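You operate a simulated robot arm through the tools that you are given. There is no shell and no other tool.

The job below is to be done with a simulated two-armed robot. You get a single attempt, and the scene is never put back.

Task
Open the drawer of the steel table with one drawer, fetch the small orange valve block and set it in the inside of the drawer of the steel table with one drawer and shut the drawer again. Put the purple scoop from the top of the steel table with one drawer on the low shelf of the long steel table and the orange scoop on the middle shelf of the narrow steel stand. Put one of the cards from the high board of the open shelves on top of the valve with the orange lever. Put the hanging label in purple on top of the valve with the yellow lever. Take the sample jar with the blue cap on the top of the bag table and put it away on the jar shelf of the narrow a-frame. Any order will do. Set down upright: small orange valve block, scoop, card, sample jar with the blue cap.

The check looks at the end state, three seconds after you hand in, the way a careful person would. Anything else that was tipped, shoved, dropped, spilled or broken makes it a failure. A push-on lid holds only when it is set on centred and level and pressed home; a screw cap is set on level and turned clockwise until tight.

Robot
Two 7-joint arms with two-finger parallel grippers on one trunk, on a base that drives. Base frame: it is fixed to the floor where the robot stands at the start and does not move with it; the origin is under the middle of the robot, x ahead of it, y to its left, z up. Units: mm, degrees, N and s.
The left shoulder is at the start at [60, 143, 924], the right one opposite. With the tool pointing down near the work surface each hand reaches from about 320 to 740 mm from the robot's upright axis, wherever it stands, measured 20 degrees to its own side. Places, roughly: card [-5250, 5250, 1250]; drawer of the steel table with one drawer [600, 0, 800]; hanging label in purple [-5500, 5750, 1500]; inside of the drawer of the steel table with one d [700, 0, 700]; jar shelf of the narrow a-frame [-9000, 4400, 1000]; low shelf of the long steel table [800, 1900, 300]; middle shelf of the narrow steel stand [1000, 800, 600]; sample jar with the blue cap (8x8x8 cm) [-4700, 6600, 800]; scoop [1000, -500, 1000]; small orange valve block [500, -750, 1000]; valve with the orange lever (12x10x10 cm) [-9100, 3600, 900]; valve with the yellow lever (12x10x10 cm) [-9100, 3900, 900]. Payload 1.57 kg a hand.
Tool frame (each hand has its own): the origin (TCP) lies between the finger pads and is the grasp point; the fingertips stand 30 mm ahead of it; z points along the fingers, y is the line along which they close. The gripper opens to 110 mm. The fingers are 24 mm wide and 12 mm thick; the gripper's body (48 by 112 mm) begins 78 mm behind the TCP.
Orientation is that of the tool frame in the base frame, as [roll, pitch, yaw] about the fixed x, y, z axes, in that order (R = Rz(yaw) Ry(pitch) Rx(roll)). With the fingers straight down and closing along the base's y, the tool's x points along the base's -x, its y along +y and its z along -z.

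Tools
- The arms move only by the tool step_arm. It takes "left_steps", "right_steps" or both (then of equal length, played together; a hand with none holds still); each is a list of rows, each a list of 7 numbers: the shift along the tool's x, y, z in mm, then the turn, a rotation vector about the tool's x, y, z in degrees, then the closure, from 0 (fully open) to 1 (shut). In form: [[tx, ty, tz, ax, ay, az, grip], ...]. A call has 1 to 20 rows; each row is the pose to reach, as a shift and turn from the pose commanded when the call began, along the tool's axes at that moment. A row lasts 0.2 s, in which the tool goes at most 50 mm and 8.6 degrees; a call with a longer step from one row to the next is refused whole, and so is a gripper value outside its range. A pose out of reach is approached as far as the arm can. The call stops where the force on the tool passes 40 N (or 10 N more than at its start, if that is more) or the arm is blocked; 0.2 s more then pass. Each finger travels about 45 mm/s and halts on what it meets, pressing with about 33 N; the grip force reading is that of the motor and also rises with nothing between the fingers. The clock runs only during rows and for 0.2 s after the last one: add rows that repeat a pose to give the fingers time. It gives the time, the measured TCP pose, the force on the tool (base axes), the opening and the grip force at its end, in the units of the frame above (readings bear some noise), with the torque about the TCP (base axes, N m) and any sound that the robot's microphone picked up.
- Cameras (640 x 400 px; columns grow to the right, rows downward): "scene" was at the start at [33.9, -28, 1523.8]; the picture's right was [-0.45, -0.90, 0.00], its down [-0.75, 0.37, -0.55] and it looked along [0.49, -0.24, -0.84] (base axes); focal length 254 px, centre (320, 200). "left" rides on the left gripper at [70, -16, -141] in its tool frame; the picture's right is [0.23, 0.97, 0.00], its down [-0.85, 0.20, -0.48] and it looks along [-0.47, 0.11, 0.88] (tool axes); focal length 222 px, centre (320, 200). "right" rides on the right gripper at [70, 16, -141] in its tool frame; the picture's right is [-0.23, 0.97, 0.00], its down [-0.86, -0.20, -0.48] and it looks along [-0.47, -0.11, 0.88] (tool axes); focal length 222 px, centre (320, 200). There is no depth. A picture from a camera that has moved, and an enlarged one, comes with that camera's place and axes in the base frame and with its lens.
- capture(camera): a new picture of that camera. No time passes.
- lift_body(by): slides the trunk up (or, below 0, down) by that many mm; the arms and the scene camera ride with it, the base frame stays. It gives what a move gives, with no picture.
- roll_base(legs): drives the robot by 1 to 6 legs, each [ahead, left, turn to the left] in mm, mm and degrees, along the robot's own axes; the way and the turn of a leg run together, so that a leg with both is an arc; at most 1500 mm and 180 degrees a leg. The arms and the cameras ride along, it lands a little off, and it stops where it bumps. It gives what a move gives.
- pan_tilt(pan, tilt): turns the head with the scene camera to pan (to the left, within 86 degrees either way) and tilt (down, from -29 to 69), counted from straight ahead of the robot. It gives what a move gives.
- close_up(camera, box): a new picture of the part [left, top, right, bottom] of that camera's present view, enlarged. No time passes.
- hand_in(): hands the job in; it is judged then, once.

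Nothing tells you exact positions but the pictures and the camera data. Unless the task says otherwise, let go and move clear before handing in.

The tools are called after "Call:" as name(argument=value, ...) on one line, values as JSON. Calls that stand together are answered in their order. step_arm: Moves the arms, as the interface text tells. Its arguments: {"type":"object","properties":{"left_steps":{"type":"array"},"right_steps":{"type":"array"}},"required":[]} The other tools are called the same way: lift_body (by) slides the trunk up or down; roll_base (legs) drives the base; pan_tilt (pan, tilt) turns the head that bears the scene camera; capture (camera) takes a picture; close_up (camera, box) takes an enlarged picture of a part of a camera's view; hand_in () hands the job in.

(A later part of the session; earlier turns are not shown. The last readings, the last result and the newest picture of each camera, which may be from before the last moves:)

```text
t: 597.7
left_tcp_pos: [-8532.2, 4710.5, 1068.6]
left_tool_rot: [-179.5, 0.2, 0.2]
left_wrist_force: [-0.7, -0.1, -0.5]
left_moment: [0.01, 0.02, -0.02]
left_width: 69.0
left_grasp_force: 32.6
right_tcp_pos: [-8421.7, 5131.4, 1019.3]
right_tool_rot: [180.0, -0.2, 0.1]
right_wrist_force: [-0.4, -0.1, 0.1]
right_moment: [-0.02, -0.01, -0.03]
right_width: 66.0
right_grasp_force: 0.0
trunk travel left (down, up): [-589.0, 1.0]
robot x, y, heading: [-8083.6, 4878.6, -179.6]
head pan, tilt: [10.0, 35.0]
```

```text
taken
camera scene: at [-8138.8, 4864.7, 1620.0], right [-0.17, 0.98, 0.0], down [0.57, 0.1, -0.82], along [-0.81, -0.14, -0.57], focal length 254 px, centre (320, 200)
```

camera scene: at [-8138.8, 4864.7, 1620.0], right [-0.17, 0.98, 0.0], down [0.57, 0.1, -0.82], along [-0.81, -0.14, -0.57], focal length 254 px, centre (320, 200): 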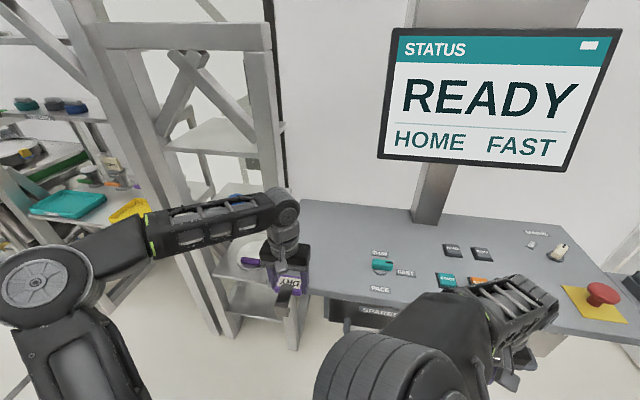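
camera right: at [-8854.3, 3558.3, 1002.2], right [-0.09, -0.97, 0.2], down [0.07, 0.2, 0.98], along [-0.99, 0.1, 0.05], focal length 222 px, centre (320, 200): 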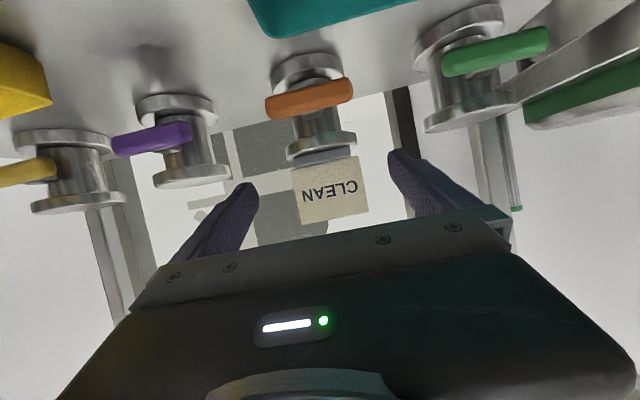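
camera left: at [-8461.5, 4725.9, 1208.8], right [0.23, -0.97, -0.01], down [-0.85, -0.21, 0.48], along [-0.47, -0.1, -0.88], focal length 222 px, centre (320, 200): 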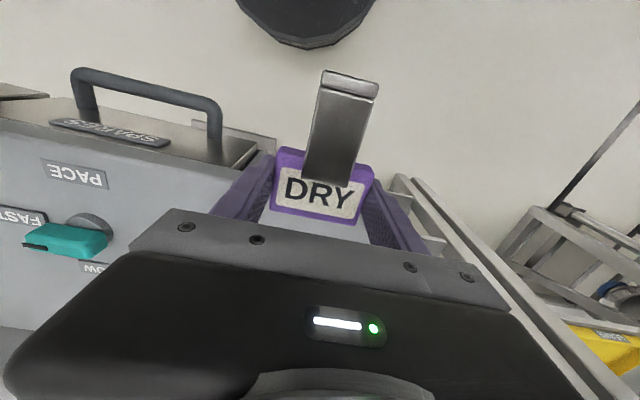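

Desk front edge ≈ x −8568, surface z≈995, free from y≈4640 to ~4900. I'll roll in 86 mm so the plate is over the desk and the hook stays outside its edge.

Call:
roll_base(legs=[[86, 0, 0]])

Call:
capture(camera="left")

Call:
close_up(camera="scene", box=[220, 180, 400, 340])

```text
t: 598.8
left_tcp_pos: [-8617.4, 4711.7, 1069.3]
left_tool_rot: [-179.4, 0.1, 0.1]
left_wrist_force: [-0.8, -0.6, -0.1]
left_moment: [0.02, -0.05, 0.03]
left_width: 69.3
left_grasp_force: 33.4
right_tcp_pos: [-8505.6, 5132.5, 1022.3]
right_tool_rot: [180.0, -0.2, 0.0]
right_wrist_force: [-0.9, -0.5, 0.6]
right_moment: [0.01, -0.03, -0.01]
right_width: 66.0
right_grasp_force: 0.1
trunk travel left (down, up): [-589.0, 1.0]
robot x, y, heading: [-8165.0, 4872.9, -180.3]
head pan, tilt: [10.0, 35.0]
```

```text
taken
camera left: at [-8546.6, 4726.2, 1208.7], right [0.23, -0.97, -0.01], down [-0.85, -0.21, 0.48], along [-0.47, -0.1, -0.88], focal length 222 px, centre (320, 200)
```

left: 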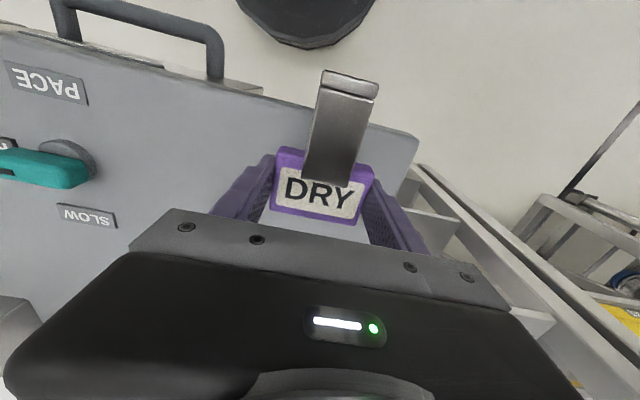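

```text
2.50 times, centred on (310, 260) of scene
camera zoom: at [-8223.9, 4864.8, 1620.0], right [-0.17, 0.98, 0.0], down [0.57, 0.1, -0.82], along [-0.81, -0.14, -0.57], focal length 634 px, centre (345, 50)
```

zoom: 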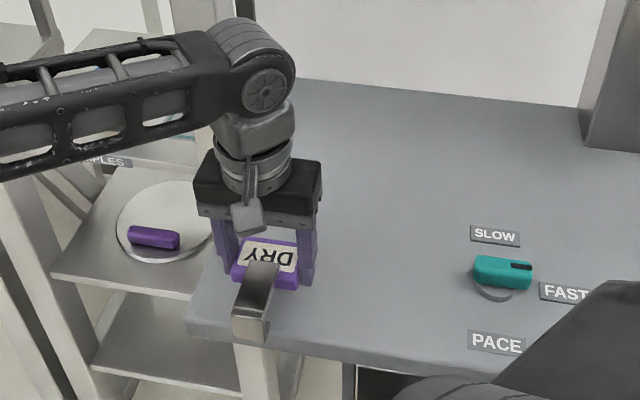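

The plate is over the desk with the hook outside the edge. The fingertips extend past the plate, so it will have to drop about 20 mm; I'll lower until the tips are just above the desk.

Call:
step_arm(left_steps=[[0, 0, 12, 0, 0, 0, 0.55], [0, 0, 24, 0, 0, 0, 0.55], [0, 0, 34, 0, 0, 0, 0.55], [0, 0, 37, 0, 0, 0, 0.55], [0, 0, 37, 0, 0, 0, 0.55]])

Call:
step_arm(left_steps=[[0, 0, 1.5, 0, 0, 0, 0.55], [0, 0, 3, 0, 0, 0, 0.55], [0, 0, 4.5, 0, 0, 0, 0.55], [0, 0, 6, 0, 0, 0, 0.55], [0, 0, 6, 0, 0, 0, 0.55]])

Call:
close_up(camera="scene", box=[220, 180, 400, 340])

```text
t: 600.0
left_tcp_pos: [-8616.4, 4712.2, 1033.4]
left_tool_rot: [-179.4, 0.1, 0.3]
left_wrist_force: [-0.4, -0.3, -0.8]
left_moment: [0.01, 0.01, 0.02]
left_width: 69.1
left_grasp_force: 33.1
right_tcp_pos: [-8505.9, 5132.9, 1020.5]
right_tool_rot: [179.9, -0.1, 0.0]
right_wrist_force: [-0.4, -0.3, -0.4]
right_moment: [-0.04, 0.03, -0.02]
right_width: 66.0
right_grasp_force: 0.1
trunk travel left (down, up): [-589.0, 1.0]
robot x, y, heading: [-8169.2, 4875.9, -180.0]
head pan, tilt: [10.0, 35.0]
```

```text
t: 601.1
left_tcp_pos: [-8616.6, 4712.3, 1030.8]
left_tool_rot: [-179.6, 0.8, 0.1]
left_wrist_force: [7.4, -1.1, 18.3]
left_moment: [-0.73, -0.4, 0.2]
left_width: 69.0
left_grasp_force: 33.0
right_tcp_pos: [-8505.0, 5132.6, 1020.7]
right_tool_rot: [-179.8, -0.1, 0.1]
right_wrist_force: [-0.3, 0.8, 0.1]
right_moment: [-0.02, 0.02, 0.03]
right_width: 66.1
right_grasp_force: 0.0
trunk travel left (down, up): [-589.0, 1.0]
robot x, y, heading: [-8162.3, 4876.3, -180.0]
head pan, tilt: [10.0, 35.0]
stopped in row 5 (left hand): the force on the tool passed its limit at 43 N (the readings are from after the stop); the commanded pose is now the measured one
```

```text
2.50 times, centred on (310, 260) of scene
camera zoom: at [-8219.5, 4865.1, 1620.1], right [-0.17, 0.98, 0.0], down [0.56, 0.1, -0.82], along [-0.81, -0.14, -0.57], focal length 634 px, centre (345, 50)
```

zoom: 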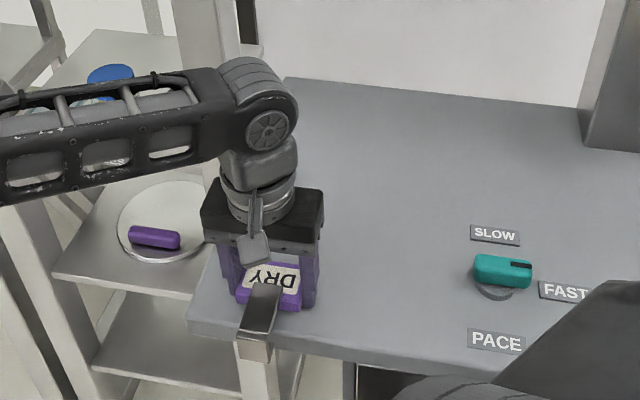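

The fingertips touch the desk (z≈1000). I'll ease up 2 mm and release the label.

Call:
step_arm(left_steps=[[0, 0, -1.5, 0, 0, 0, 0.55], [0, 0, -1.5, 0, 0, 0, 0.4], [0, 0, -1.5, 0, 0, 0, 0.3], [0, 0, -1.5, 0, 0, 0, 0.2], [0, 0, -1.5, 0, 0, 0, 0.2]])

Call:
capture(camera="left")

Call:
close_up(camera="scene", box=[220, 180, 400, 340])

```text
t: 602.3
left_tcp_pos: [-8618.7, 4712.6, 1030.6]
left_tool_rot: [-179.5, 0.7, 0.1]
left_wrist_force: [0.7, 6.8, 5.8]
left_moment: [-0.14, -0.03, 0.01]
left_width: 82.4
left_grasp_force: 0.0
right_tcp_pos: [-8504.9, 5132.7, 1020.7]
right_tool_rot: [-179.9, -0.1, 0.0]
right_wrist_force: [-0.6, 0.4, 0.4]
right_moment: [-0.02, -0.01, 0.01]
right_width: 65.9
right_grasp_force: 0.1
trunk travel left (down, up): [-589.0, 1.0]
robot x, y, heading: [-8166.3, 4879.0, -180.1]
head pan, tilt: [10.0, 35.0]
```

```text
taken
camera left: at [-8546.3, 4727.6, 1169.7], right [0.23, -0.97, -0.01], down [-0.85, -0.21, 0.49], along [-0.48, -0.1, -0.87], focal length 222 px, centre (320, 200)
```

left: 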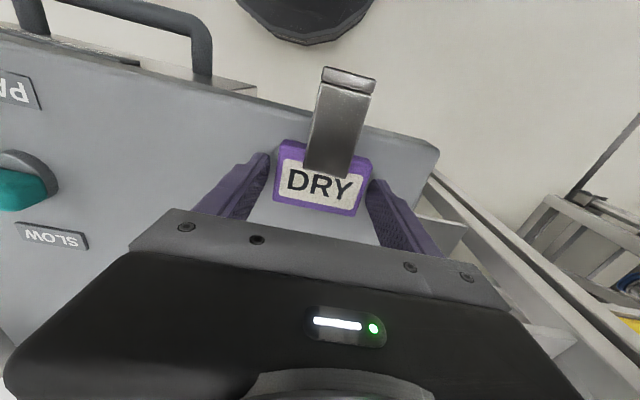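

```text
2.50 times, centred on (310, 260) of scene
camera zoom: at [-8221.7, 4865.8, 1620.1], right [-0.17, 0.98, 0.0], down [0.56, 0.1, -0.82], along [-0.81, -0.14, -0.57], focal length 634 px, centre (345, 50)
```

zoom: 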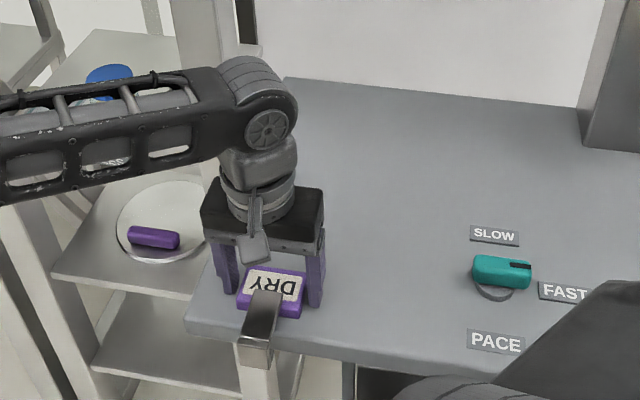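

The label lies flat on the desk with its hook over the edge. I'll raise the left hand and back off.

Call:
step_arm(left_steps=[[0, 0, -10, 0, 0, 0, 0.2], [0, 0, -25, 0, 0, 0, 0.1], [0, 0, -45, 0, 0, 0, 0], [0, 0, -55, 0, 0, 0, 0]])

Call:
roll_base(legs=[[-270, 0, 0]])

Call:
pan_tilt(pan=10, tilt=35)

Call:
capture(camera="scene")

Call:
capture(camera="left")

```text
t: 603.3
left_tcp_pos: [-8615.8, 4710.3, 1084.8]
left_tool_rot: [-179.3, 0.6, 0.1]
left_wrist_force: [-1.1, 0.1, -0.2]
left_moment: [-0.02, -0.01, -0.01]
left_width: 110.1
left_grasp_force: 0.1
right_tcp_pos: [-8505.1, 5131.9, 1020.7]
right_tool_rot: [180.0, -0.1, 0.1]
right_wrist_force: [-0.4, -1.0, 0.3]
right_moment: [0.02, 0.0, 0.01]
right_width: 65.9
right_grasp_force: 0.2
trunk travel left (down, up): [-589.0, 1.0]
robot x, y, heading: [-8166.4, 4878.8, -180.1]
head pan, tilt: [10.0, 35.0]
```

```text
t: 605.2
left_tcp_pos: [-8345.3, 4709.9, 1085.5]
left_tool_rot: [-179.5, 0.8, 0.2]
left_wrist_force: [-0.4, 0.6, -0.3]
left_moment: [0.02, 0.02, -0.01]
left_width: 110.1
left_grasp_force: 0.0
right_tcp_pos: [-8232.2, 5132.0, 1022.2]
right_tool_rot: [-179.9, -0.2, 0.2]
right_wrist_force: [0.4, -0.2, 0.1]
right_moment: [0.01, 0.04, 0.02]
right_width: 65.8
right_grasp_force: 0.1
trunk travel left (down, up): [-589.0, 1.0]
robot x, y, heading: [-7890.5, 4878.1, -179.8]
head pan, tilt: [10.0, 35.0]
```

```text
t: 605.8
left_tcp_pos: [-8345.6, 4709.8, 1085.2]
left_tool_rot: [-179.4, 0.8, 0.3]
left_wrist_force: [0.7, 0.3, -0.8]
left_moment: [-0.01, -0.02, 0.02]
left_width: 109.8
left_grasp_force: 0.0
right_tcp_pos: [-8234.5, 5132.9, 1021.8]
right_tool_rot: [-179.9, 0.0, 0.1]
right_wrist_force: [0.2, 0.1, -1.0]
right_moment: [0.0, 0.0, -0.01]
right_width: 66.2
right_grasp_force: 0.1
trunk travel left (down, up): [-589.0, 1.0]
robot x, y, heading: [-7896.0, 4877.1, -179.9]
head pan, tilt: [10.0, 35.0]
```

```text
taken
camera scene: at [-7951.0, 4865.0, 1620.1], right [-0.18, 0.98, 0.0], down [0.56, 0.1, -0.82], along [-0.81, -0.14, -0.57], focal length 254 px, centre (320, 200)
```

scene: 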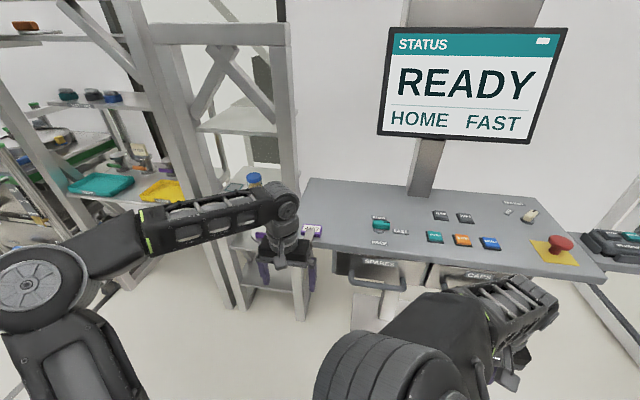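

```text
taken
camera left: at [-8273.1, 4725.4, 1223.8], right [0.23, -0.97, -0.01], down [-0.85, -0.21, 0.49], along [-0.48, -0.1, -0.87], focal length 222 px, centre (320, 200)
```

left: 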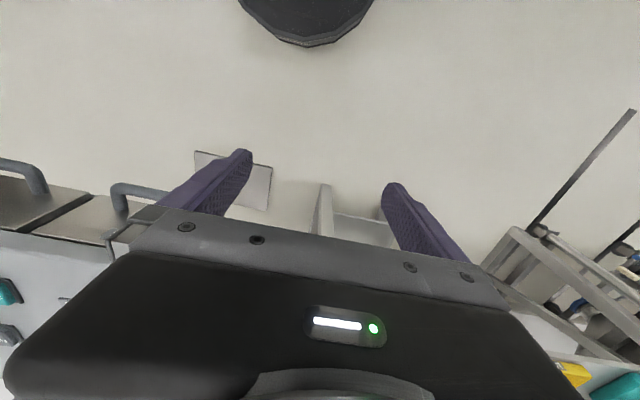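

I'll strafe left so the right hand faces the label, and pitch the right hand forward again.

Call:
roll_base(legs=[[0, 315, 0]])

Call:
step_arm(right_steps=[[-19, 10, -5, 0, -6.5, 0, 0.4], [-38, 20, -10, 0, -13, 0, 0.4], [-57, 30, -15, 0, -19.5, 0, 0.4], [-76, 40, -20, 0, -26, 0, 0.4], [-95, 50, -25, 0, -32.5, 0, 0.4], [-114, 60, -30, 0, -39, 0, 0.4], [-133, 70, -35, 0, -45.5, 0, 0.4], [-152, 80, -40, 0, -52, 0, 0.4], [-171, 90, -45, 0, -58.5, 0, 0.4], [-190, 100, -50, 0, -65, 0, 0.4], [-190, 100, -50, 0, -65, 0, 0.4]], left_steps=[[5, 10, 0, 0, 0, 0, 0], [10, 20, 0, 0, 0, 0, 0], [15, 30, 0, 0, 0, 0, 0], [20, 40, 0, 0, 0, 0, 0], [25, 50, 0, 0, 0, 0, 0], [30, 60, 0, 0, 0, 0, 0], [35, 70, 0, 0, 0, 0, 0], [40, 80, 0, 0, 0, 0, 0.2], [45, 90, 0, 0, 0, 0, 0.2], [50, 100, 0, 0, 0, 0, 0.2], [50, 100, 0, 0, 0, 0, 0.2]])

Call:
pan_tilt(pan=-5, tilt=35)

Call:
capture(camera="scene")

Call:
capture(camera="right")

```text
t: 607.9
left_tcp_pos: [-8344.9, 4395.7, 1083.8]
left_tool_rot: [-179.2, 0.7, 0.3]
left_wrist_force: [0.3, 1.2, 0.4]
left_moment: [-0.01, 0.01, -0.02]
left_width: 110.0
left_grasp_force: 0.0
right_tcp_pos: [-8234.7, 4816.4, 1020.9]
right_tool_rot: [-180.0, -0.1, 0.0]
right_wrist_force: [0.2, -0.6, 0.3]
right_moment: [0.02, 0.02, -0.04]
right_width: 66.1
right_grasp_force: 0.0
trunk travel left (down, up): [-589.0, 1.0]
robot x, y, heading: [-7897.3, 4562.2, -179.7]
head pan, tilt: [10.0, 35.0]
```

```text
t: 610.3
left_tcp_pos: [-8293.9, 4295.7, 1082.3]
left_tool_rot: [-179.4, 0.7, 0.2]
left_wrist_force: [-0.3, 0.8, 0.0]
left_moment: [-0.04, 0.02, -0.01]
left_width: 88.0
left_grasp_force: 0.0
right_tcp_pos: [-8424.5, 4716.2, 1069.3]
right_tool_rot: [-179.8, 64.9, 0.3]
right_wrist_force: [0.9, 0.9, 0.1]
right_moment: [0.0, -0.03, -0.01]
right_width: 66.3
right_grasp_force: 0.0
trunk travel left (down, up): [-589.0, 1.0]
robot x, y, heading: [-7890.1, 4561.0, -180.0]
head pan, tilt: [10.0, 35.0]
```

```text
t: 611.1
left_tcp_pos: [-8293.4, 4295.5, 1083.1]
left_tool_rot: [-179.4, 0.7, 0.1]
left_wrist_force: [-0.7, -0.3, 0.1]
left_moment: [-0.01, -0.01, -0.01]
left_width: 87.8
left_grasp_force: 0.0
right_tcp_pos: [-8424.7, 4716.3, 1070.1]
right_tool_rot: [-180.0, 64.9, 0.2]
right_wrist_force: [0.8, -0.2, -0.2]
right_moment: [-0.05, 0.01, 0.0]
right_width: 65.8
right_grasp_force: 0.0
trunk travel left (down, up): [-589.0, 1.0]
robot x, y, heading: [-7896.5, 4559.7, -179.9]
head pan, tilt: [-5.0, 35.0]
```

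```text
taken
camera scene: at [-7951.2, 4572.9, 1620.1], right [0.08, 1.0, 0.0], down [0.57, -0.05, -0.82], along [-0.82, 0.07, -0.57], focal length 254 px, centre (320, 200)
```

scene: 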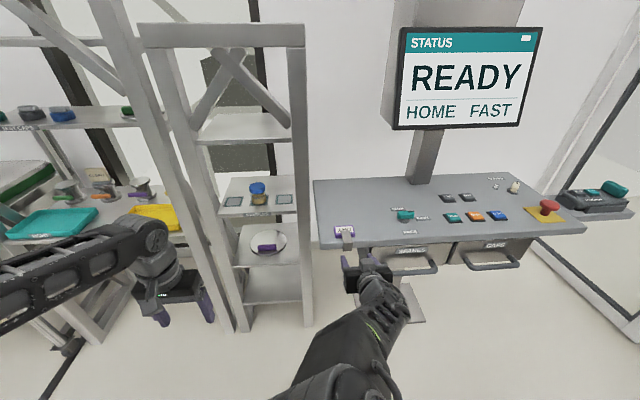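

```text
taken
camera right: at [-8266.0, 4701.0, 1067.4], right [-0.09, -0.97, 0.2], down [0.07, 0.2, 0.98], along [-0.99, 0.11, 0.05], focal length 222 px, centre (320, 200)
```

right: 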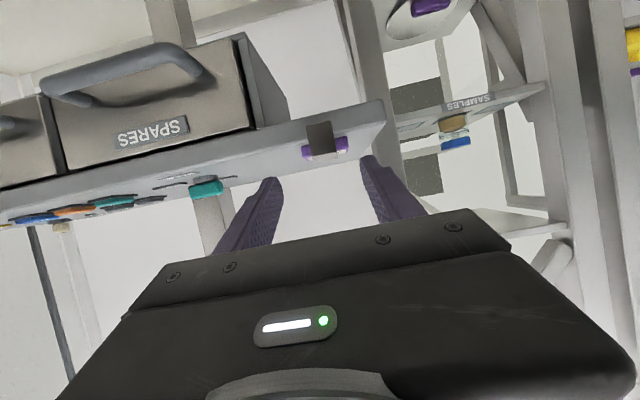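

The label is straight ahead of the right hand. I'll zoom to measure it.

Call:
close_up(camera="scene", box=[300, 200, 400, 280])

Call:
close_up(camera="right", box=[240, 90, 420, 210])

```text
5.00 times, centred on (350, 240) of scene
camera zoom: at [-7951.2, 4572.9, 1620.1], right [0.08, 1.0, 0.0], down [0.57, -0.05, -0.82], along [-0.82, 0.07, -0.57], focal length 1267 px, centre (170, 0)
```

zoom: 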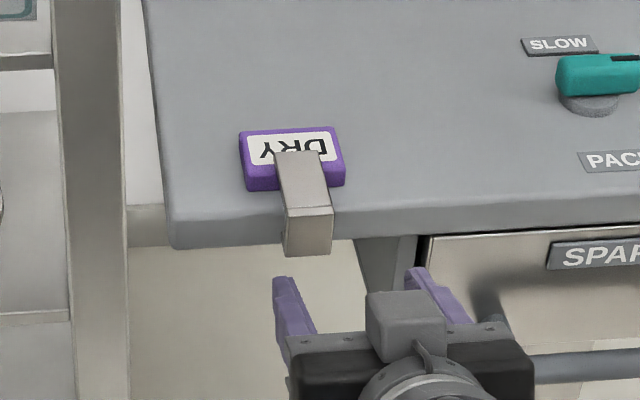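

```text
3.33 times, centred on (330, 150) of right
camera zoom: at [-8266.0, 4701.0, 1067.4], right [-0.09, -0.97, 0.2], down [0.07, 0.2, 0.98], along [-0.99, 0.11, 0.05], focal length 740 px, centre (287, 367)
```

zoom: 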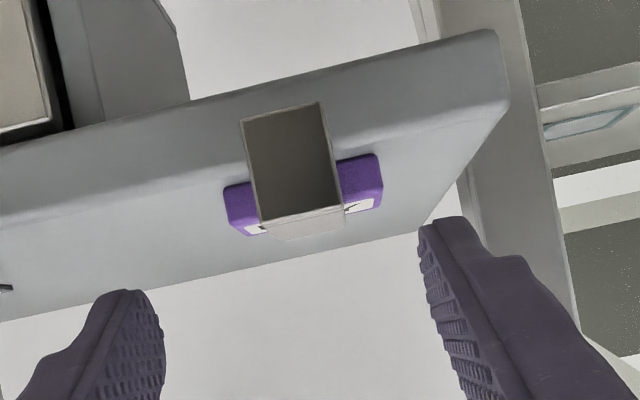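

The strap is at y≈4716, top z≈1026, with the hook just outside the desk edge (x≈−8550). I'll bring the open right hand down to that height and then forward around the strap.

Call:
step_arm(right_steps=[[20, 0, 9.3, 0, 0, 0, 0.4], [39.9, 0, 18.6, 0, 0, 0, 0.4], [27, 0, 46, 0, 0, 0, 0.4], [14, 0, 74, 0, 0, 0, 0.4], [2, 0, 100, 0, 0, 0, 0.4], [-8, 0, 121, 0, 0, 0, 0.4], [-8, 0, 121, 0, 0, 0, 0.4]])

Call:
capture(camera="right")

Call:
close_up(camera="scene", box=[300, 200, 400, 280])

```text
t: 612.7
left_tcp_pos: [-8294.0, 4296.2, 1083.2]
left_tool_rot: [-179.4, 0.7, 0.2]
left_wrist_force: [-0.4, -0.5, 0.0]
left_moment: [0.02, 0.01, -0.04]
left_width: 88.0
left_grasp_force: 0.0
right_tcp_pos: [-8536.7, 4716.8, 1026.4]
right_tool_rot: [-179.9, 64.9, 0.1]
right_wrist_force: [0.5, 0.0, -0.4]
right_moment: [0.0, -0.02, -0.01]
right_width: 66.2
right_grasp_force: 0.1
trunk travel left (down, up): [-589.0, 1.0]
robot x, y, heading: [-7894.2, 4560.7, -179.9]
head pan, tilt: [-5.0, 35.0]
```

```text
taken
camera right: at [-8377.7, 4701.3, 1022.9], right [-0.09, -0.97, 0.2], down [0.07, 0.2, 0.98], along [-0.99, 0.11, 0.05], focal length 222 px, centre (320, 200)
```

right: 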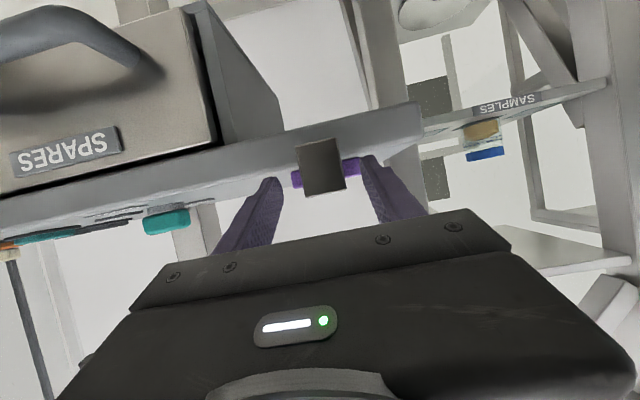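

```text
5.00 times, centred on (350, 240) of scene
camera zoom: at [-7950.9, 4573.0, 1620.1], right [0.09, 1.0, 0.0], down [0.57, -0.05, -0.82], along [-0.82, 0.07, -0.57], focal length 1267 px, centre (170, 0)
```

zoom: 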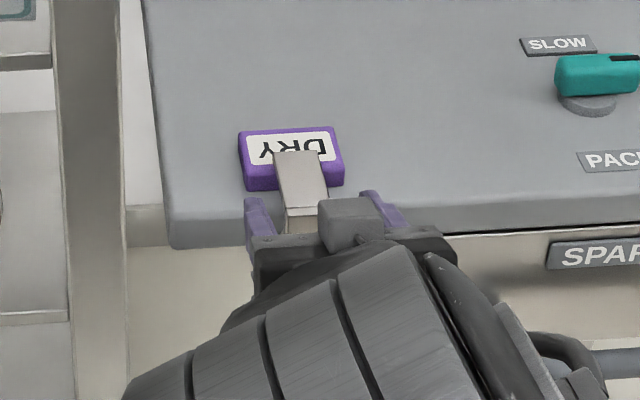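

The fingers straddle the hook and strap. I'll go 18 mm further, 2 mm higher, and close.

Call:
step_arm(right_steps=[[-5, 0, 6, 0, 0, 0, 0.4], [-9.4, 0, 15.5, 0, 0, 0, 0.4], [-9.4, 0, 15.5, 0, 0, 0, 0.6], [-9.4, 0, 15.5, 0, 0, 0, 0.8], [-9.4, 0, 15.5, 0, 0, 0, 0.8], [-9.4, 0, 15.5, 0, 0, 0, 0.8]])

Call:
capture(camera="right")

Call:
close_up(camera="scene", box=[300, 200, 400, 280])

```text
t: 614.1
left_tcp_pos: [-8294.5, 4295.8, 1084.2]
left_tool_rot: [-179.4, 0.7, 0.2]
left_wrist_force: [-0.1, 0.1, 0.0]
left_moment: [-0.02, -0.02, -0.02]
left_width: 87.9
left_grasp_force: 0.0
right_tcp_pos: [-8555.1, 4716.5, 1028.3]
right_tool_rot: [-179.9, 64.9, 0.2]
right_wrist_force: [-0.4, -0.6, 0.7]
right_moment: [0.0, 0.01, 0.04]
right_width: 31.5
right_grasp_force: 31.0
trunk travel left (down, up): [-589.0, 1.0]
robot x, y, heading: [-7897.5, 4563.6, -179.8]
head pan, tilt: [-5.0, 35.0]
```

```text
taken
camera right: at [-8396.1, 4700.9, 1024.9], right [-0.09, -0.97, 0.2], down [0.07, 0.2, 0.98], along [-0.99, 0.11, 0.05], focal length 222 px, centre (320, 200)
```

right: 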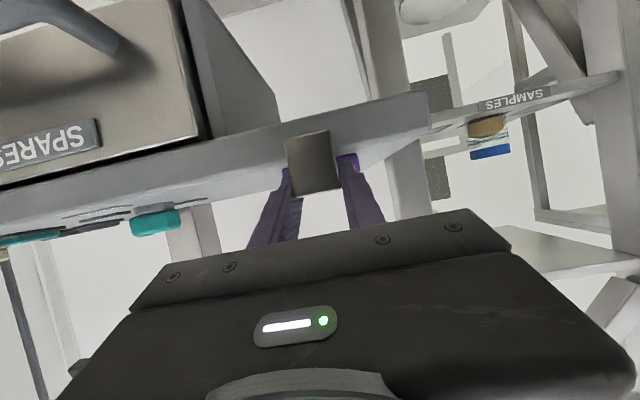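

```text
5.00 times, centred on (350, 240) of scene
camera zoom: at [-7951.2, 4572.9, 1620.1], right [0.09, 1.0, 0.0], down [0.57, -0.05, -0.82], along [-0.82, 0.07, -0.57], focal length 1267 px, centre (170, 0)
```

zoom: 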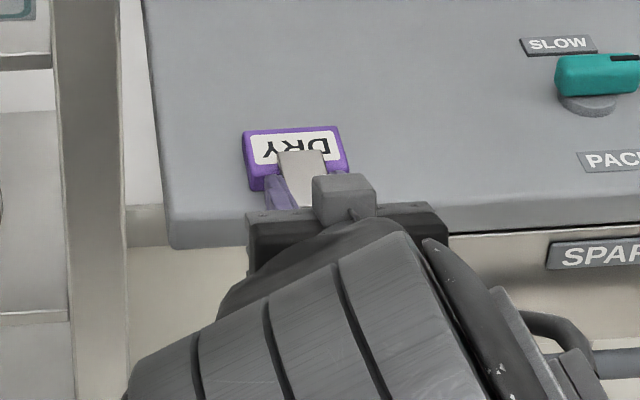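

The strap is gripped (31.5 mm). I'll lift 40 mm and check that the plate stays level.

Call:
step_arm(right_steps=[[-9, 0, -4.2, 0, 0, 0, 0.8], [-18, 0, -8.5, 0, 0, 0, 0.8], [-27, 0, -12.7, 0, 0, 0, 0.8], [-36, 0, -16.9, 0, 0, 0, 0.8], [-36, 0, -16.9, 0, 0, 0, 0.8]])

Call:
capture(camera="right")

Call:
close_up(camera="scene", box=[300, 190, 400, 270])

```text
t: 615.3
left_tcp_pos: [-8293.6, 4295.8, 1082.5]
left_tool_rot: [-179.3, 0.7, 0.2]
left_wrist_force: [-0.3, -0.2, 0.6]
left_moment: [0.03, 0.01, 0.0]
left_width: 87.9
left_grasp_force: 0.0
right_tcp_pos: [-8554.0, 4717.2, 1067.7]
right_tool_rot: [-179.8, 65.0, 0.3]
right_wrist_force: [-0.6, 0.0, -1.0]
right_moment: [-0.02, -0.07, -0.05]
right_width: 31.6
right_grasp_force: 33.2
trunk travel left (down, up): [-589.0, 1.0]
robot x, y, heading: [-7892.8, 4562.5, -179.9]
head pan, tilt: [-5.0, 35.0]
```

```text
taken
camera right: at [-8396.5, 4701.2, 1064.8], right [-0.09, -0.97, 0.2], down [0.07, 0.2, 0.98], along [-0.99, 0.11, 0.05], focal length 222 px, centre (320, 200)
```

right: 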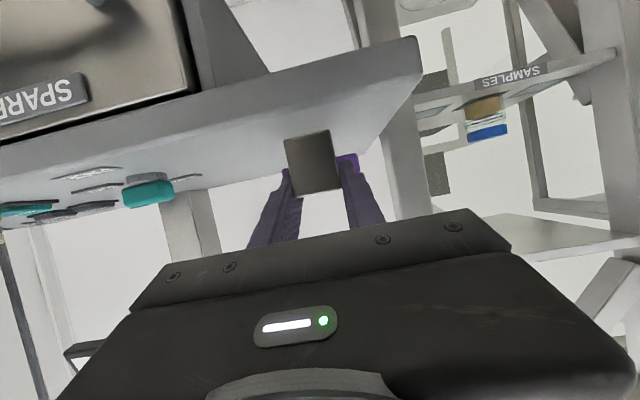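

```text
5.00 times, centred on (350, 230) of scene
camera zoom: at [-7951.4, 4573.0, 1620.1], right [0.09, 1.0, 0.0], down [0.57, -0.05, -0.82], along [-0.82, 0.07, -0.57], focal length 1267 px, centre (170, 50)
```

zoom: 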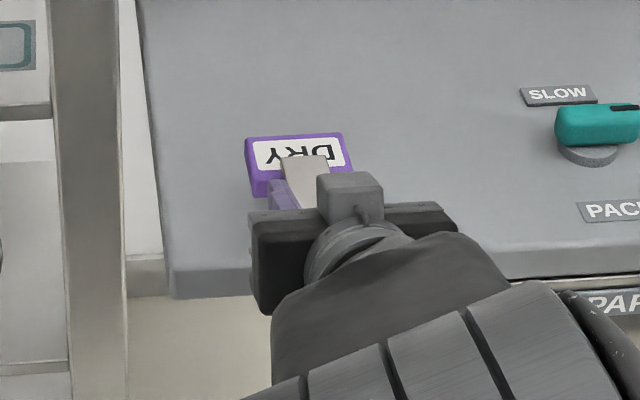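

The label stays level. I'll back off from the desk, draw the hand in, and go to the yellow valve.

Call:
roll_base(legs=[[-130, 0, 0]])

Call:
roll_base(legs=[[0, 775, 0]])

Call:
pan_tilt(pan=0, tilt=30)

Call:
capture(camera="scene")

Call:
close_up(camera="scene", box=[230, 120, 470, 280])

```text
t: 616.6
left_tcp_pos: [-8162.0, 4296.9, 1082.3]
left_tool_rot: [-179.5, 0.8, 0.2]
left_wrist_force: [-0.2, -0.5, 0.4]
left_moment: [0.0, 0.04, 0.0]
left_width: 87.8
left_grasp_force: 0.1
right_tcp_pos: [-8423.3, 4717.0, 1068.9]
right_tool_rot: [-179.9, 65.0, 0.2]
right_wrist_force: [0.2, 0.1, -0.1]
right_moment: [-0.01, -0.02, -0.02]
right_width: 31.7
right_grasp_force: 33.1
trunk travel left (down, up): [-589.0, 1.0]
robot x, y, heading: [-7762.0, 4560.9, -180.1]
head pan, tilt: [-5.0, 35.0]
```

```text
t: 620.8
left_tcp_pos: [-8163.6, 3521.4, 1083.2]
left_tool_rot: [-179.3, 0.8, 0.0]
left_wrist_force: [0.6, 0.0, -0.1]
left_moment: [0.02, -0.01, 0.04]
left_width: 88.0
left_grasp_force: 0.1
right_tcp_pos: [-8425.0, 3941.4, 1068.1]
right_tool_rot: [-179.8, 65.0, 0.2]
right_wrist_force: [0.3, 0.0, -0.6]
right_moment: [-0.02, -0.06, 0.0]
right_width: 31.7
right_grasp_force: 33.4
trunk travel left (down, up): [-589.0, 1.0]
robot x, y, heading: [-7763.6, 3785.5, 179.6]
head pan, tilt: [-5.0, 35.0]
```

```text
t: 621.4
left_tcp_pos: [-8163.8, 3520.5, 1082.1]
left_tool_rot: [-179.4, 0.7, 0.0]
left_wrist_force: [-0.5, -0.5, 0.2]
left_moment: [0.01, -0.02, -0.01]
left_width: 87.8
left_grasp_force: 0.0
right_tcp_pos: [-8424.9, 3942.0, 1067.2]
right_tool_rot: [-179.9, 65.0, 0.1]
right_wrist_force: [-0.3, 0.3, -0.9]
right_moment: [0.01, -0.05, -0.02]
right_width: 31.5
right_grasp_force: 32.8
trunk travel left (down, up): [-589.0, 1.0]
robot x, y, heading: [-7763.1, 3784.2, 179.9]
head pan, tilt: [0.0, 30.0]
```

```text
taken
camera scene: at [-7823.5, 3789.2, 1627.9], right [0.0, 1.0, 0.0], down [0.5, 0.0, -0.87], along [-0.87, 0.0, -0.5], focal length 254 px, centre (320, 200)
```

scene: 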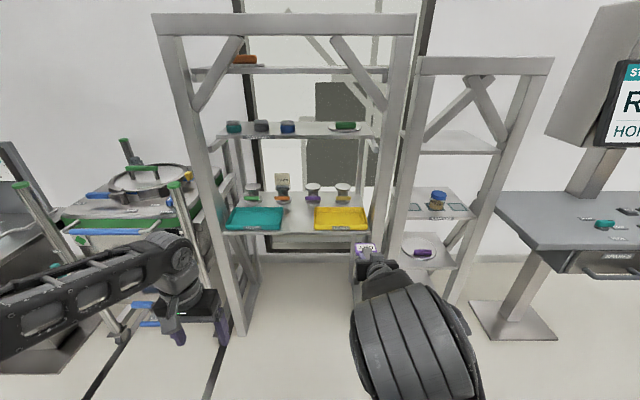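

```text
2.50 times, centred on (350, 200) of scene
camera zoom: at [-7823.5, 3789.2, 1627.9], right [0.0, 1.0, 0.0], down [0.5, 0.0, -0.87], along [-0.87, 0.0, -0.5], focal length 634 px, centre (245, 200)
```

zoom: 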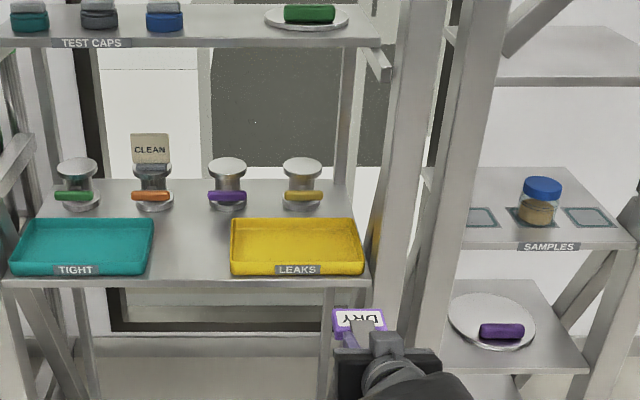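

The card and jar stand as placed. I'll extend the right arm, lower it slightly and line up with the yellow valve (≈(−9143, 3922)).

Call:
step_arm(right_steps=[[-7, 3, 28, 0, 0, 0, 0.8], [-15, 6, 55, 0, 0, 0, 0.8], [-22, 10, 83, 0, 0, 0, 0.8], [-29, 13, 110, 0, 0, 0, 0.8], [-37, 16, 138, 0, 0, 0, 0.8], [-44, 19, 165, 0, 0, 0, 0.8], [-44, 19, 165, 0, 0, 0, 0.8]])

Call:
roll_base(legs=[[300, 0, 0]])

Call:
capture(camera="scene")

Call:
capture(camera="right")

```text
t: 623.0
left_tcp_pos: [-8164.4, 3521.3, 1084.1]
left_tool_rot: [-179.4, 0.8, 0.0]
left_wrist_force: [-0.5, 0.3, -0.2]
left_moment: [0.0, 0.0, -0.01]
left_width: 87.9
left_grasp_force: 0.1
right_tcp_pos: [-8565.3, 3923.7, 1054.6]
right_tool_rot: [-179.8, 64.9, 0.2]
right_wrist_force: [-0.1, 0.0, -1.3]
right_moment: [-0.01, -0.01, -0.06]
right_width: 31.5
right_grasp_force: 32.7
right hand out of reach, approached as far as the arm can: row 5, 6, 7
trunk travel left (down, up): [-589.0, 1.0]
robot x, y, heading: [-7762.7, 3784.7, 179.8]
head pan, tilt: [0.0, 30.0]
```

```text
t: 625.1
left_tcp_pos: [-8465.2, 3520.2, 1082.4]
left_tool_rot: [-179.4, 0.7, 0.3]
left_wrist_force: [-0.5, -0.5, -1.1]
left_moment: [-0.01, -0.03, 0.03]
left_width: 88.2
left_grasp_force: 0.0
right_tcp_pos: [-8867.8, 3921.1, 1054.2]
right_tool_rot: [-180.0, 64.8, 0.2]
right_wrist_force: [0.1, -0.1, -0.4]
right_moment: [-0.01, -0.02, 0.0]
right_width: 31.6
right_grasp_force: 32.9
trunk travel left (down, up): [-589.0, 1.0]
robot x, y, heading: [-8063.3, 3785.1, -179.9]
head pan, tilt: [0.0, 30.0]
```

```text
taken
camera scene: at [-8125.1, 3788.9, 1627.8], right [0.0, 1.0, 0.0], down [0.5, 0.0, -0.87], along [-0.87, 0.0, -0.5], focal length 254 px, centre (320, 200)
```

scene: 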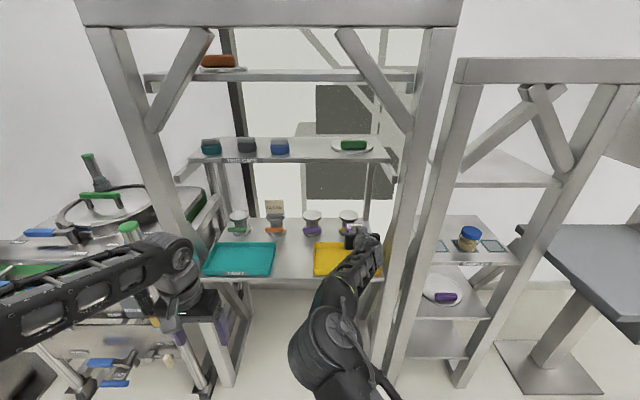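

```text
taken
camera right: at [-8708.5, 3906.2, 1051.0], right [-0.1, -0.97, 0.2], down [0.07, 0.2, 0.98], along [-0.99, 0.11, 0.05], focal length 222 px, centre (320, 200)
```

right: 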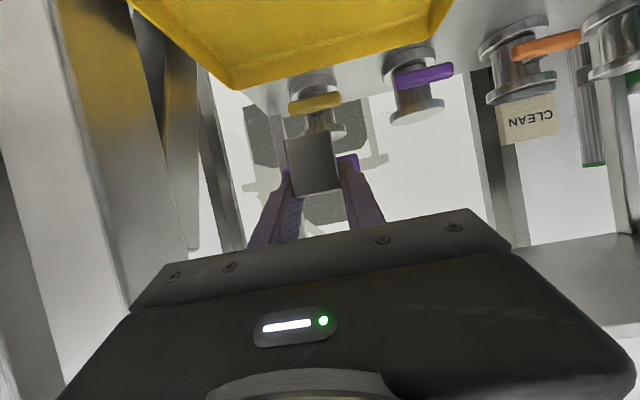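

Aligned in y with the yellow valve. I'll drive in 150 mm more and check.

Call:
roll_base(legs=[[150, 0, 0]])

Call:
capture(camera="right")

Call:
capture(camera="scene")

Call:
close_up(camera="scene", box=[260, 190, 420, 290])

```text
t: 626.4
left_tcp_pos: [-8617.3, 3520.5, 1082.5]
left_tool_rot: [-179.4, 0.7, 0.1]
left_wrist_force: [-1.7, -0.4, -0.4]
left_moment: [0.0, -0.05, 0.0]
left_width: 88.1
left_grasp_force: 0.0
right_tcp_pos: [-9018.6, 3922.5, 1054.2]
right_tool_rot: [-179.9, 64.7, 0.2]
right_wrist_force: [-0.6, -0.6, -1.0]
right_moment: [0.0, -0.04, -0.01]
right_width: 31.5
right_grasp_force: 32.7
trunk travel left (down, up): [-589.0, 1.0]
robot x, y, heading: [-8214.8, 3786.7, -180.1]
head pan, tilt: [0.0, 30.0]
```

```text
taken
camera right: at [-8859.3, 3906.3, 1050.8], right [-0.1, -0.97, 0.2], down [0.07, 0.2, 0.98], along [-0.99, 0.11, 0.05], focal length 222 px, centre (320, 200)
```

right: 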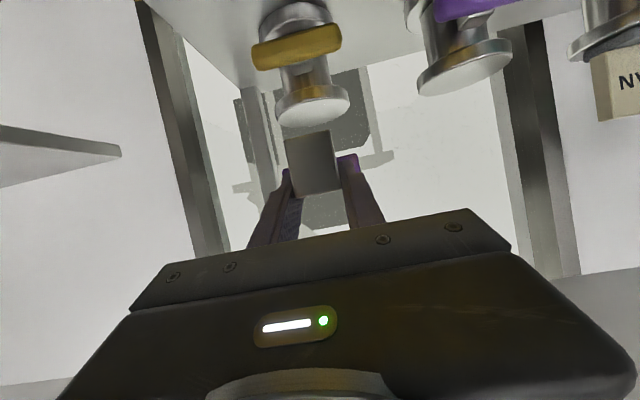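

```text
taken
camera scene: at [-8276.2, 3788.8, 1627.8], right [0.0, 1.0, 0.0], down [0.5, 0.0, -0.87], along [-0.87, 0.0, -0.5], focal length 254 px, centre (320, 200)
```

scene: 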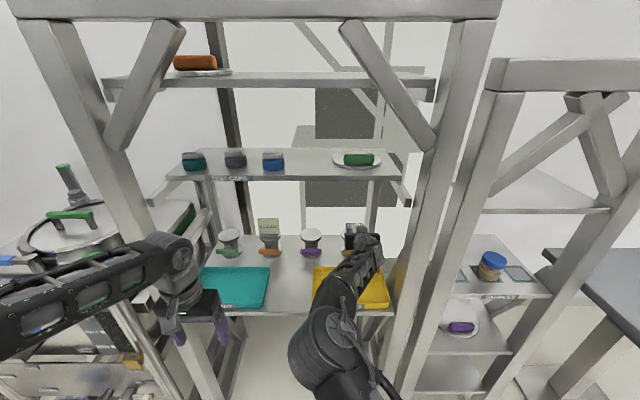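

```text
4.00 times, centred on (340, 240) of scene
camera zoom: at [-8276.2, 3788.8, 1627.8], right [0.0, 1.0, 0.0], down [0.5, 0.0, -0.87], along [-0.87, 0.0, -0.5], focal length 1014 px, centre (240, 40)
```

zoom: 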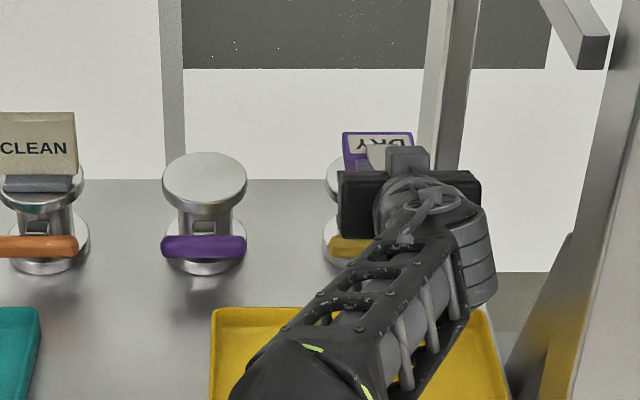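

The yellow disc's centre reads ≈(−9132, 3922, 956). I'll shift 3 mm, drive in 61 mm, and look again.

Call:
step_arm(right_steps=[[0, 3, 0, 0, 0, 0, 0.8], [0, 3, 0, 0, 0, 0, 0.8]])

Call:
roll_base(legs=[[61, 0, 0]])

Call:
capture(camera="right")

Call:
close_up(camera="right", box=[220, 40, 420, 220])

Call:
close_up(camera="scene", box=[260, 190, 420, 290])

```text
t: 627.0
left_tcp_pos: [-8613.2, 3519.8, 1082.0]
left_tool_rot: [-179.4, 0.8, 0.1]
left_wrist_force: [0.2, 0.0, 0.4]
left_moment: [-0.02, 0.01, 0.0]
left_width: 88.2
left_grasp_force: 0.0
right_tcp_pos: [-9017.9, 3918.5, 1053.7]
right_tool_rot: [-179.8, 64.9, 0.2]
right_wrist_force: [0.0, 0.0, -1.0]
right_moment: [-0.01, -0.02, -0.03]
right_width: 31.7
right_grasp_force: 32.6
trunk travel left (down, up): [-589.0, 1.0]
robot x, y, heading: [-8215.1, 3785.6, -180.1]
head pan, tilt: [0.0, 30.0]
```

```text
t: 628.0
left_tcp_pos: [-8677.4, 3519.6, 1082.2]
left_tool_rot: [-179.4, 0.6, 0.1]
left_wrist_force: [-0.1, -0.3, 0.3]
left_moment: [0.0, -0.04, 0.02]
left_width: 88.2
left_grasp_force: 0.1
right_tcp_pos: [-9079.6, 3918.5, 1052.0]
right_tool_rot: [-179.9, 64.8, 0.3]
right_wrist_force: [0.0, -0.6, -1.2]
right_moment: [0.0, -0.03, -0.01]
right_width: 31.6
right_grasp_force: 33.6
trunk travel left (down, up): [-589.0, 1.0]
robot x, y, heading: [-8272.9, 3784.3, -180.2]
head pan, tilt: [0.0, 30.0]
```

```text
taken
camera right: at [-8920.8, 3903.6, 1050.6], right [-0.1, -0.97, 0.2], down [0.07, 0.2, 0.98], along [-0.99, 0.11, 0.05], focal length 222 px, centre (320, 200)
```

right: 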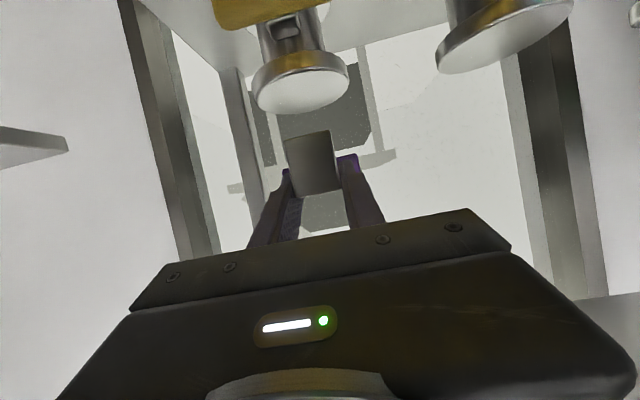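

```text
2.22 times, centred on (320, 130) of right
camera zoom: at [-8920.8, 3903.6, 1050.6], right [-0.1, -0.97, 0.2], down [0.07, 0.2, 0.98], along [-0.99, 0.11, 0.05], focal length 494 px, centre (320, 356)
```

zoom: 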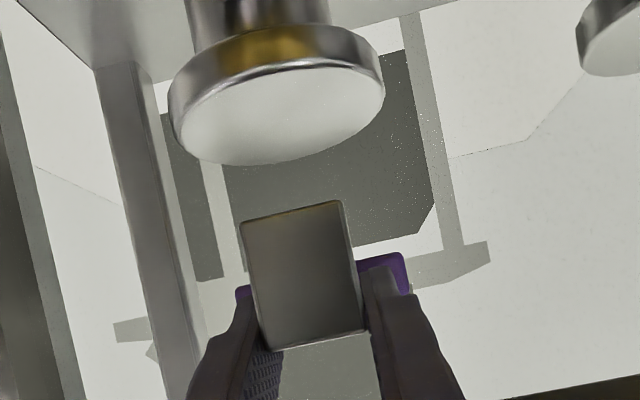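

```text
4.00 times, centred on (340, 240) of scene
camera zoom: at [-8338.0, 3788.8, 1627.8], right [0.0, 1.0, 0.0], down [0.5, 0.0, -0.87], along [-0.87, 0.0, -0.5], focal length 1014 px, centre (240, 40)
```

zoom: 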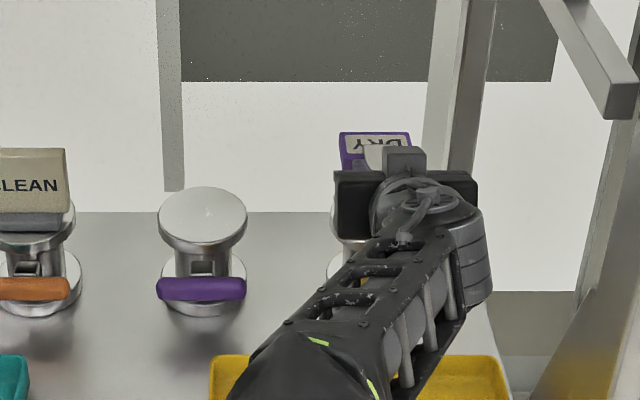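

Plate and disc are aligned (about 7 mm beyond centre, as intended). I'll lower 50 mm, then check.

Call:
step_arm(right_steps=[[11, 0, 5.2, 0, 0, 0, 0.8], [23, 0, 10.6, 0, 0, 0, 0.8], [34, 0, 15.8, 0, 0, 0, 0.8], [44, 0, 20.5, 0, 0, 0, 0.8], [44, 0, 20.5, 0, 0, 0, 0.8]])

Call:
close_up(camera="right", box=[220, 40, 420, 220])

Call:
close_up(camera="scene", box=[260, 190, 420, 290])

```text
t: 629.2
left_tcp_pos: [-8676.0, 3521.2, 1083.3]
left_tool_rot: [-179.4, 0.7, 0.0]
left_wrist_force: [0.1, -0.2, 0.3]
left_moment: [0.01, 0.01, 0.02]
left_width: 88.2
left_grasp_force: 0.0
right_tcp_pos: [-9066.5, 3912.7, 1011.9]
right_tool_rot: [-179.8, 64.8, 0.1]
right_wrist_force: [-0.3, 0.4, -0.8]
right_moment: [-0.04, -0.06, -0.03]
right_width: 31.5
right_grasp_force: 32.6
right hand out of reach, approached as far as the arm can: row 1, 2, 3, 4, 5
trunk travel left (down, up): [-589.0, 1.0]
robot x, y, heading: [-8276.9, 3782.9, -180.2]
head pan, tilt: [0.0, 30.0]
```

```text
2.22 times, centred on (320, 130) of right
camera zoom: at [-8907.4, 3898.7, 1007.6], right [-0.1, -0.97, 0.2], down [0.07, 0.2, 0.98], along [-0.99, 0.11, 0.05], focal length 494 px, centre (320, 356)
```

zoom: 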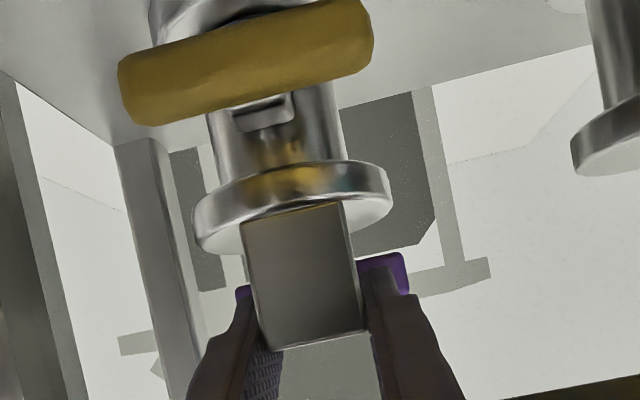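

```text
4.00 times, centred on (340, 240) of scene
camera zoom: at [-8335.7, 3788.9, 1627.9], right [0.0, 1.0, 0.0], down [0.5, 0.0, -0.87], along [-0.87, 0.0, -0.5], focal length 1014 px, centre (240, 40)
```

zoom: 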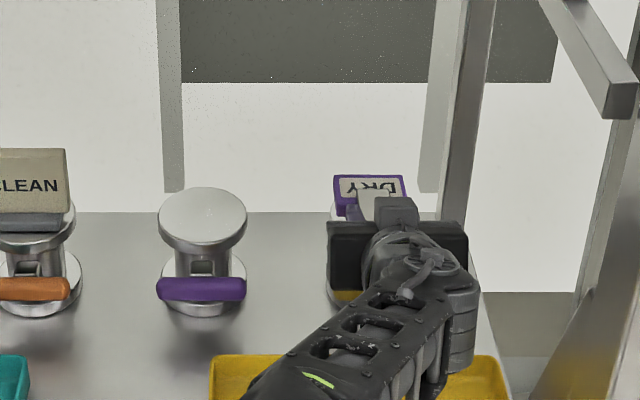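

The arm hit its reach limit and drifted a little. I'll roll the base 33 mm closer and bring the arm back the same amount, then re-check alignment.

Call:
roll_base(legs=[[33, 0, 0.2]])

Call:
step_arm(right_steps=[[4, -3, -8.6, 0, 0, 0, 0.8], [8, -6, -17.2, 0, 0, 0, 0.8], [8, -6, -17.2, 0, 0, 0, 0.8]])

Call:
close_up(camera="right", box=[220, 40, 420, 220])

Call:
close_up(camera="scene", box=[260, 190, 420, 290])

```text
t: 630.1
left_tcp_pos: [-8709.3, 3519.6, 1082.7]
left_tool_rot: [-179.3, 0.7, 0.3]
left_wrist_force: [-0.7, 0.0, -0.1]
left_moment: [0.0, -0.06, -0.03]
left_width: 88.1
left_grasp_force: 0.0
right_tcp_pos: [-9100.3, 3912.1, 1009.1]
right_tool_rot: [-179.8, 64.7, 0.3]
right_wrist_force: [-0.2, -0.4, -0.8]
right_moment: [0.0, 0.0, 0.01]
right_width: 31.7
right_grasp_force: 33.3
trunk travel left (down, up): [-589.0, 1.0]
robot x, y, heading: [-8309.2, 3783.6, -179.6]
head pan, tilt: [0.0, 30.0]
```

```text
t: 630.9
left_tcp_pos: [-8707.8, 3517.4, 1082.2]
left_tool_rot: [-179.4, 0.6, 0.3]
left_wrist_force: [-0.1, -0.1, -0.2]
left_moment: [0.01, -0.02, -0.01]
left_width: 88.3
left_grasp_force: 0.1
right_tcp_pos: [-9080.0, 3917.8, 1010.2]
right_tool_rot: [-179.9, 64.8, 0.3]
right_wrist_force: [-0.6, -0.1, -1.4]
right_moment: [-0.04, -0.06, 0.0]
right_width: 31.4
right_grasp_force: 33.4
trunk travel left (down, up): [-589.0, 1.0]
robot x, y, heading: [-8307.8, 3783.3, -179.7]
head pan, tilt: [0.0, 30.0]
```

```text
2.22 times, centred on (320, 130) of right
camera zoom: at [-8921.4, 3902.8, 1007.8], right [-0.09, -0.97, 0.2], down [0.07, 0.2, 0.98], along [-0.99, 0.11, 0.05], focal length 494 px, centre (320, 356)
```

zoom: 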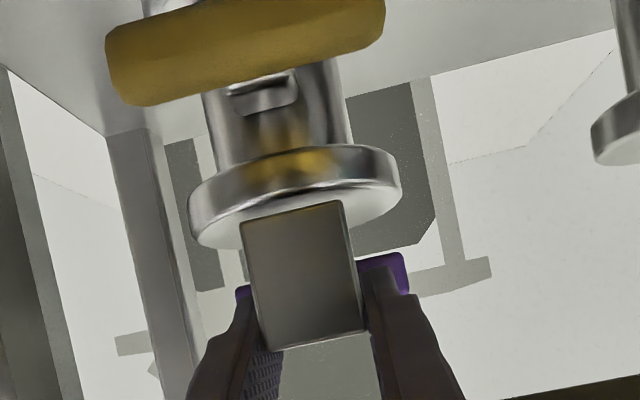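

```text
4.00 times, centred on (340, 240) of scene
camera zoom: at [-8368.7, 3788.6, 1627.9], right [0.0, 1.0, 0.0], down [0.5, 0.0, -0.87], along [-0.87, 0.0, -0.5], focal length 1014 px, centre (240, 40)
```

zoom: 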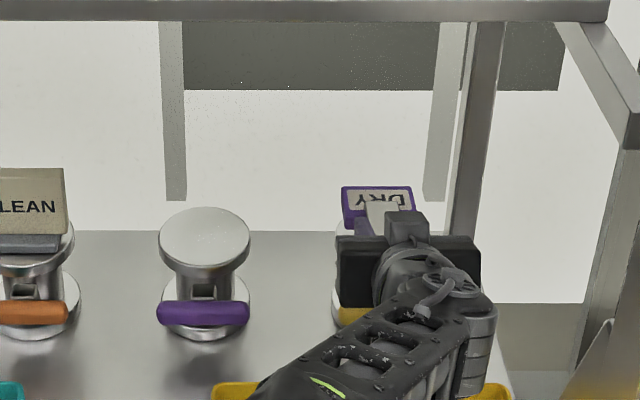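

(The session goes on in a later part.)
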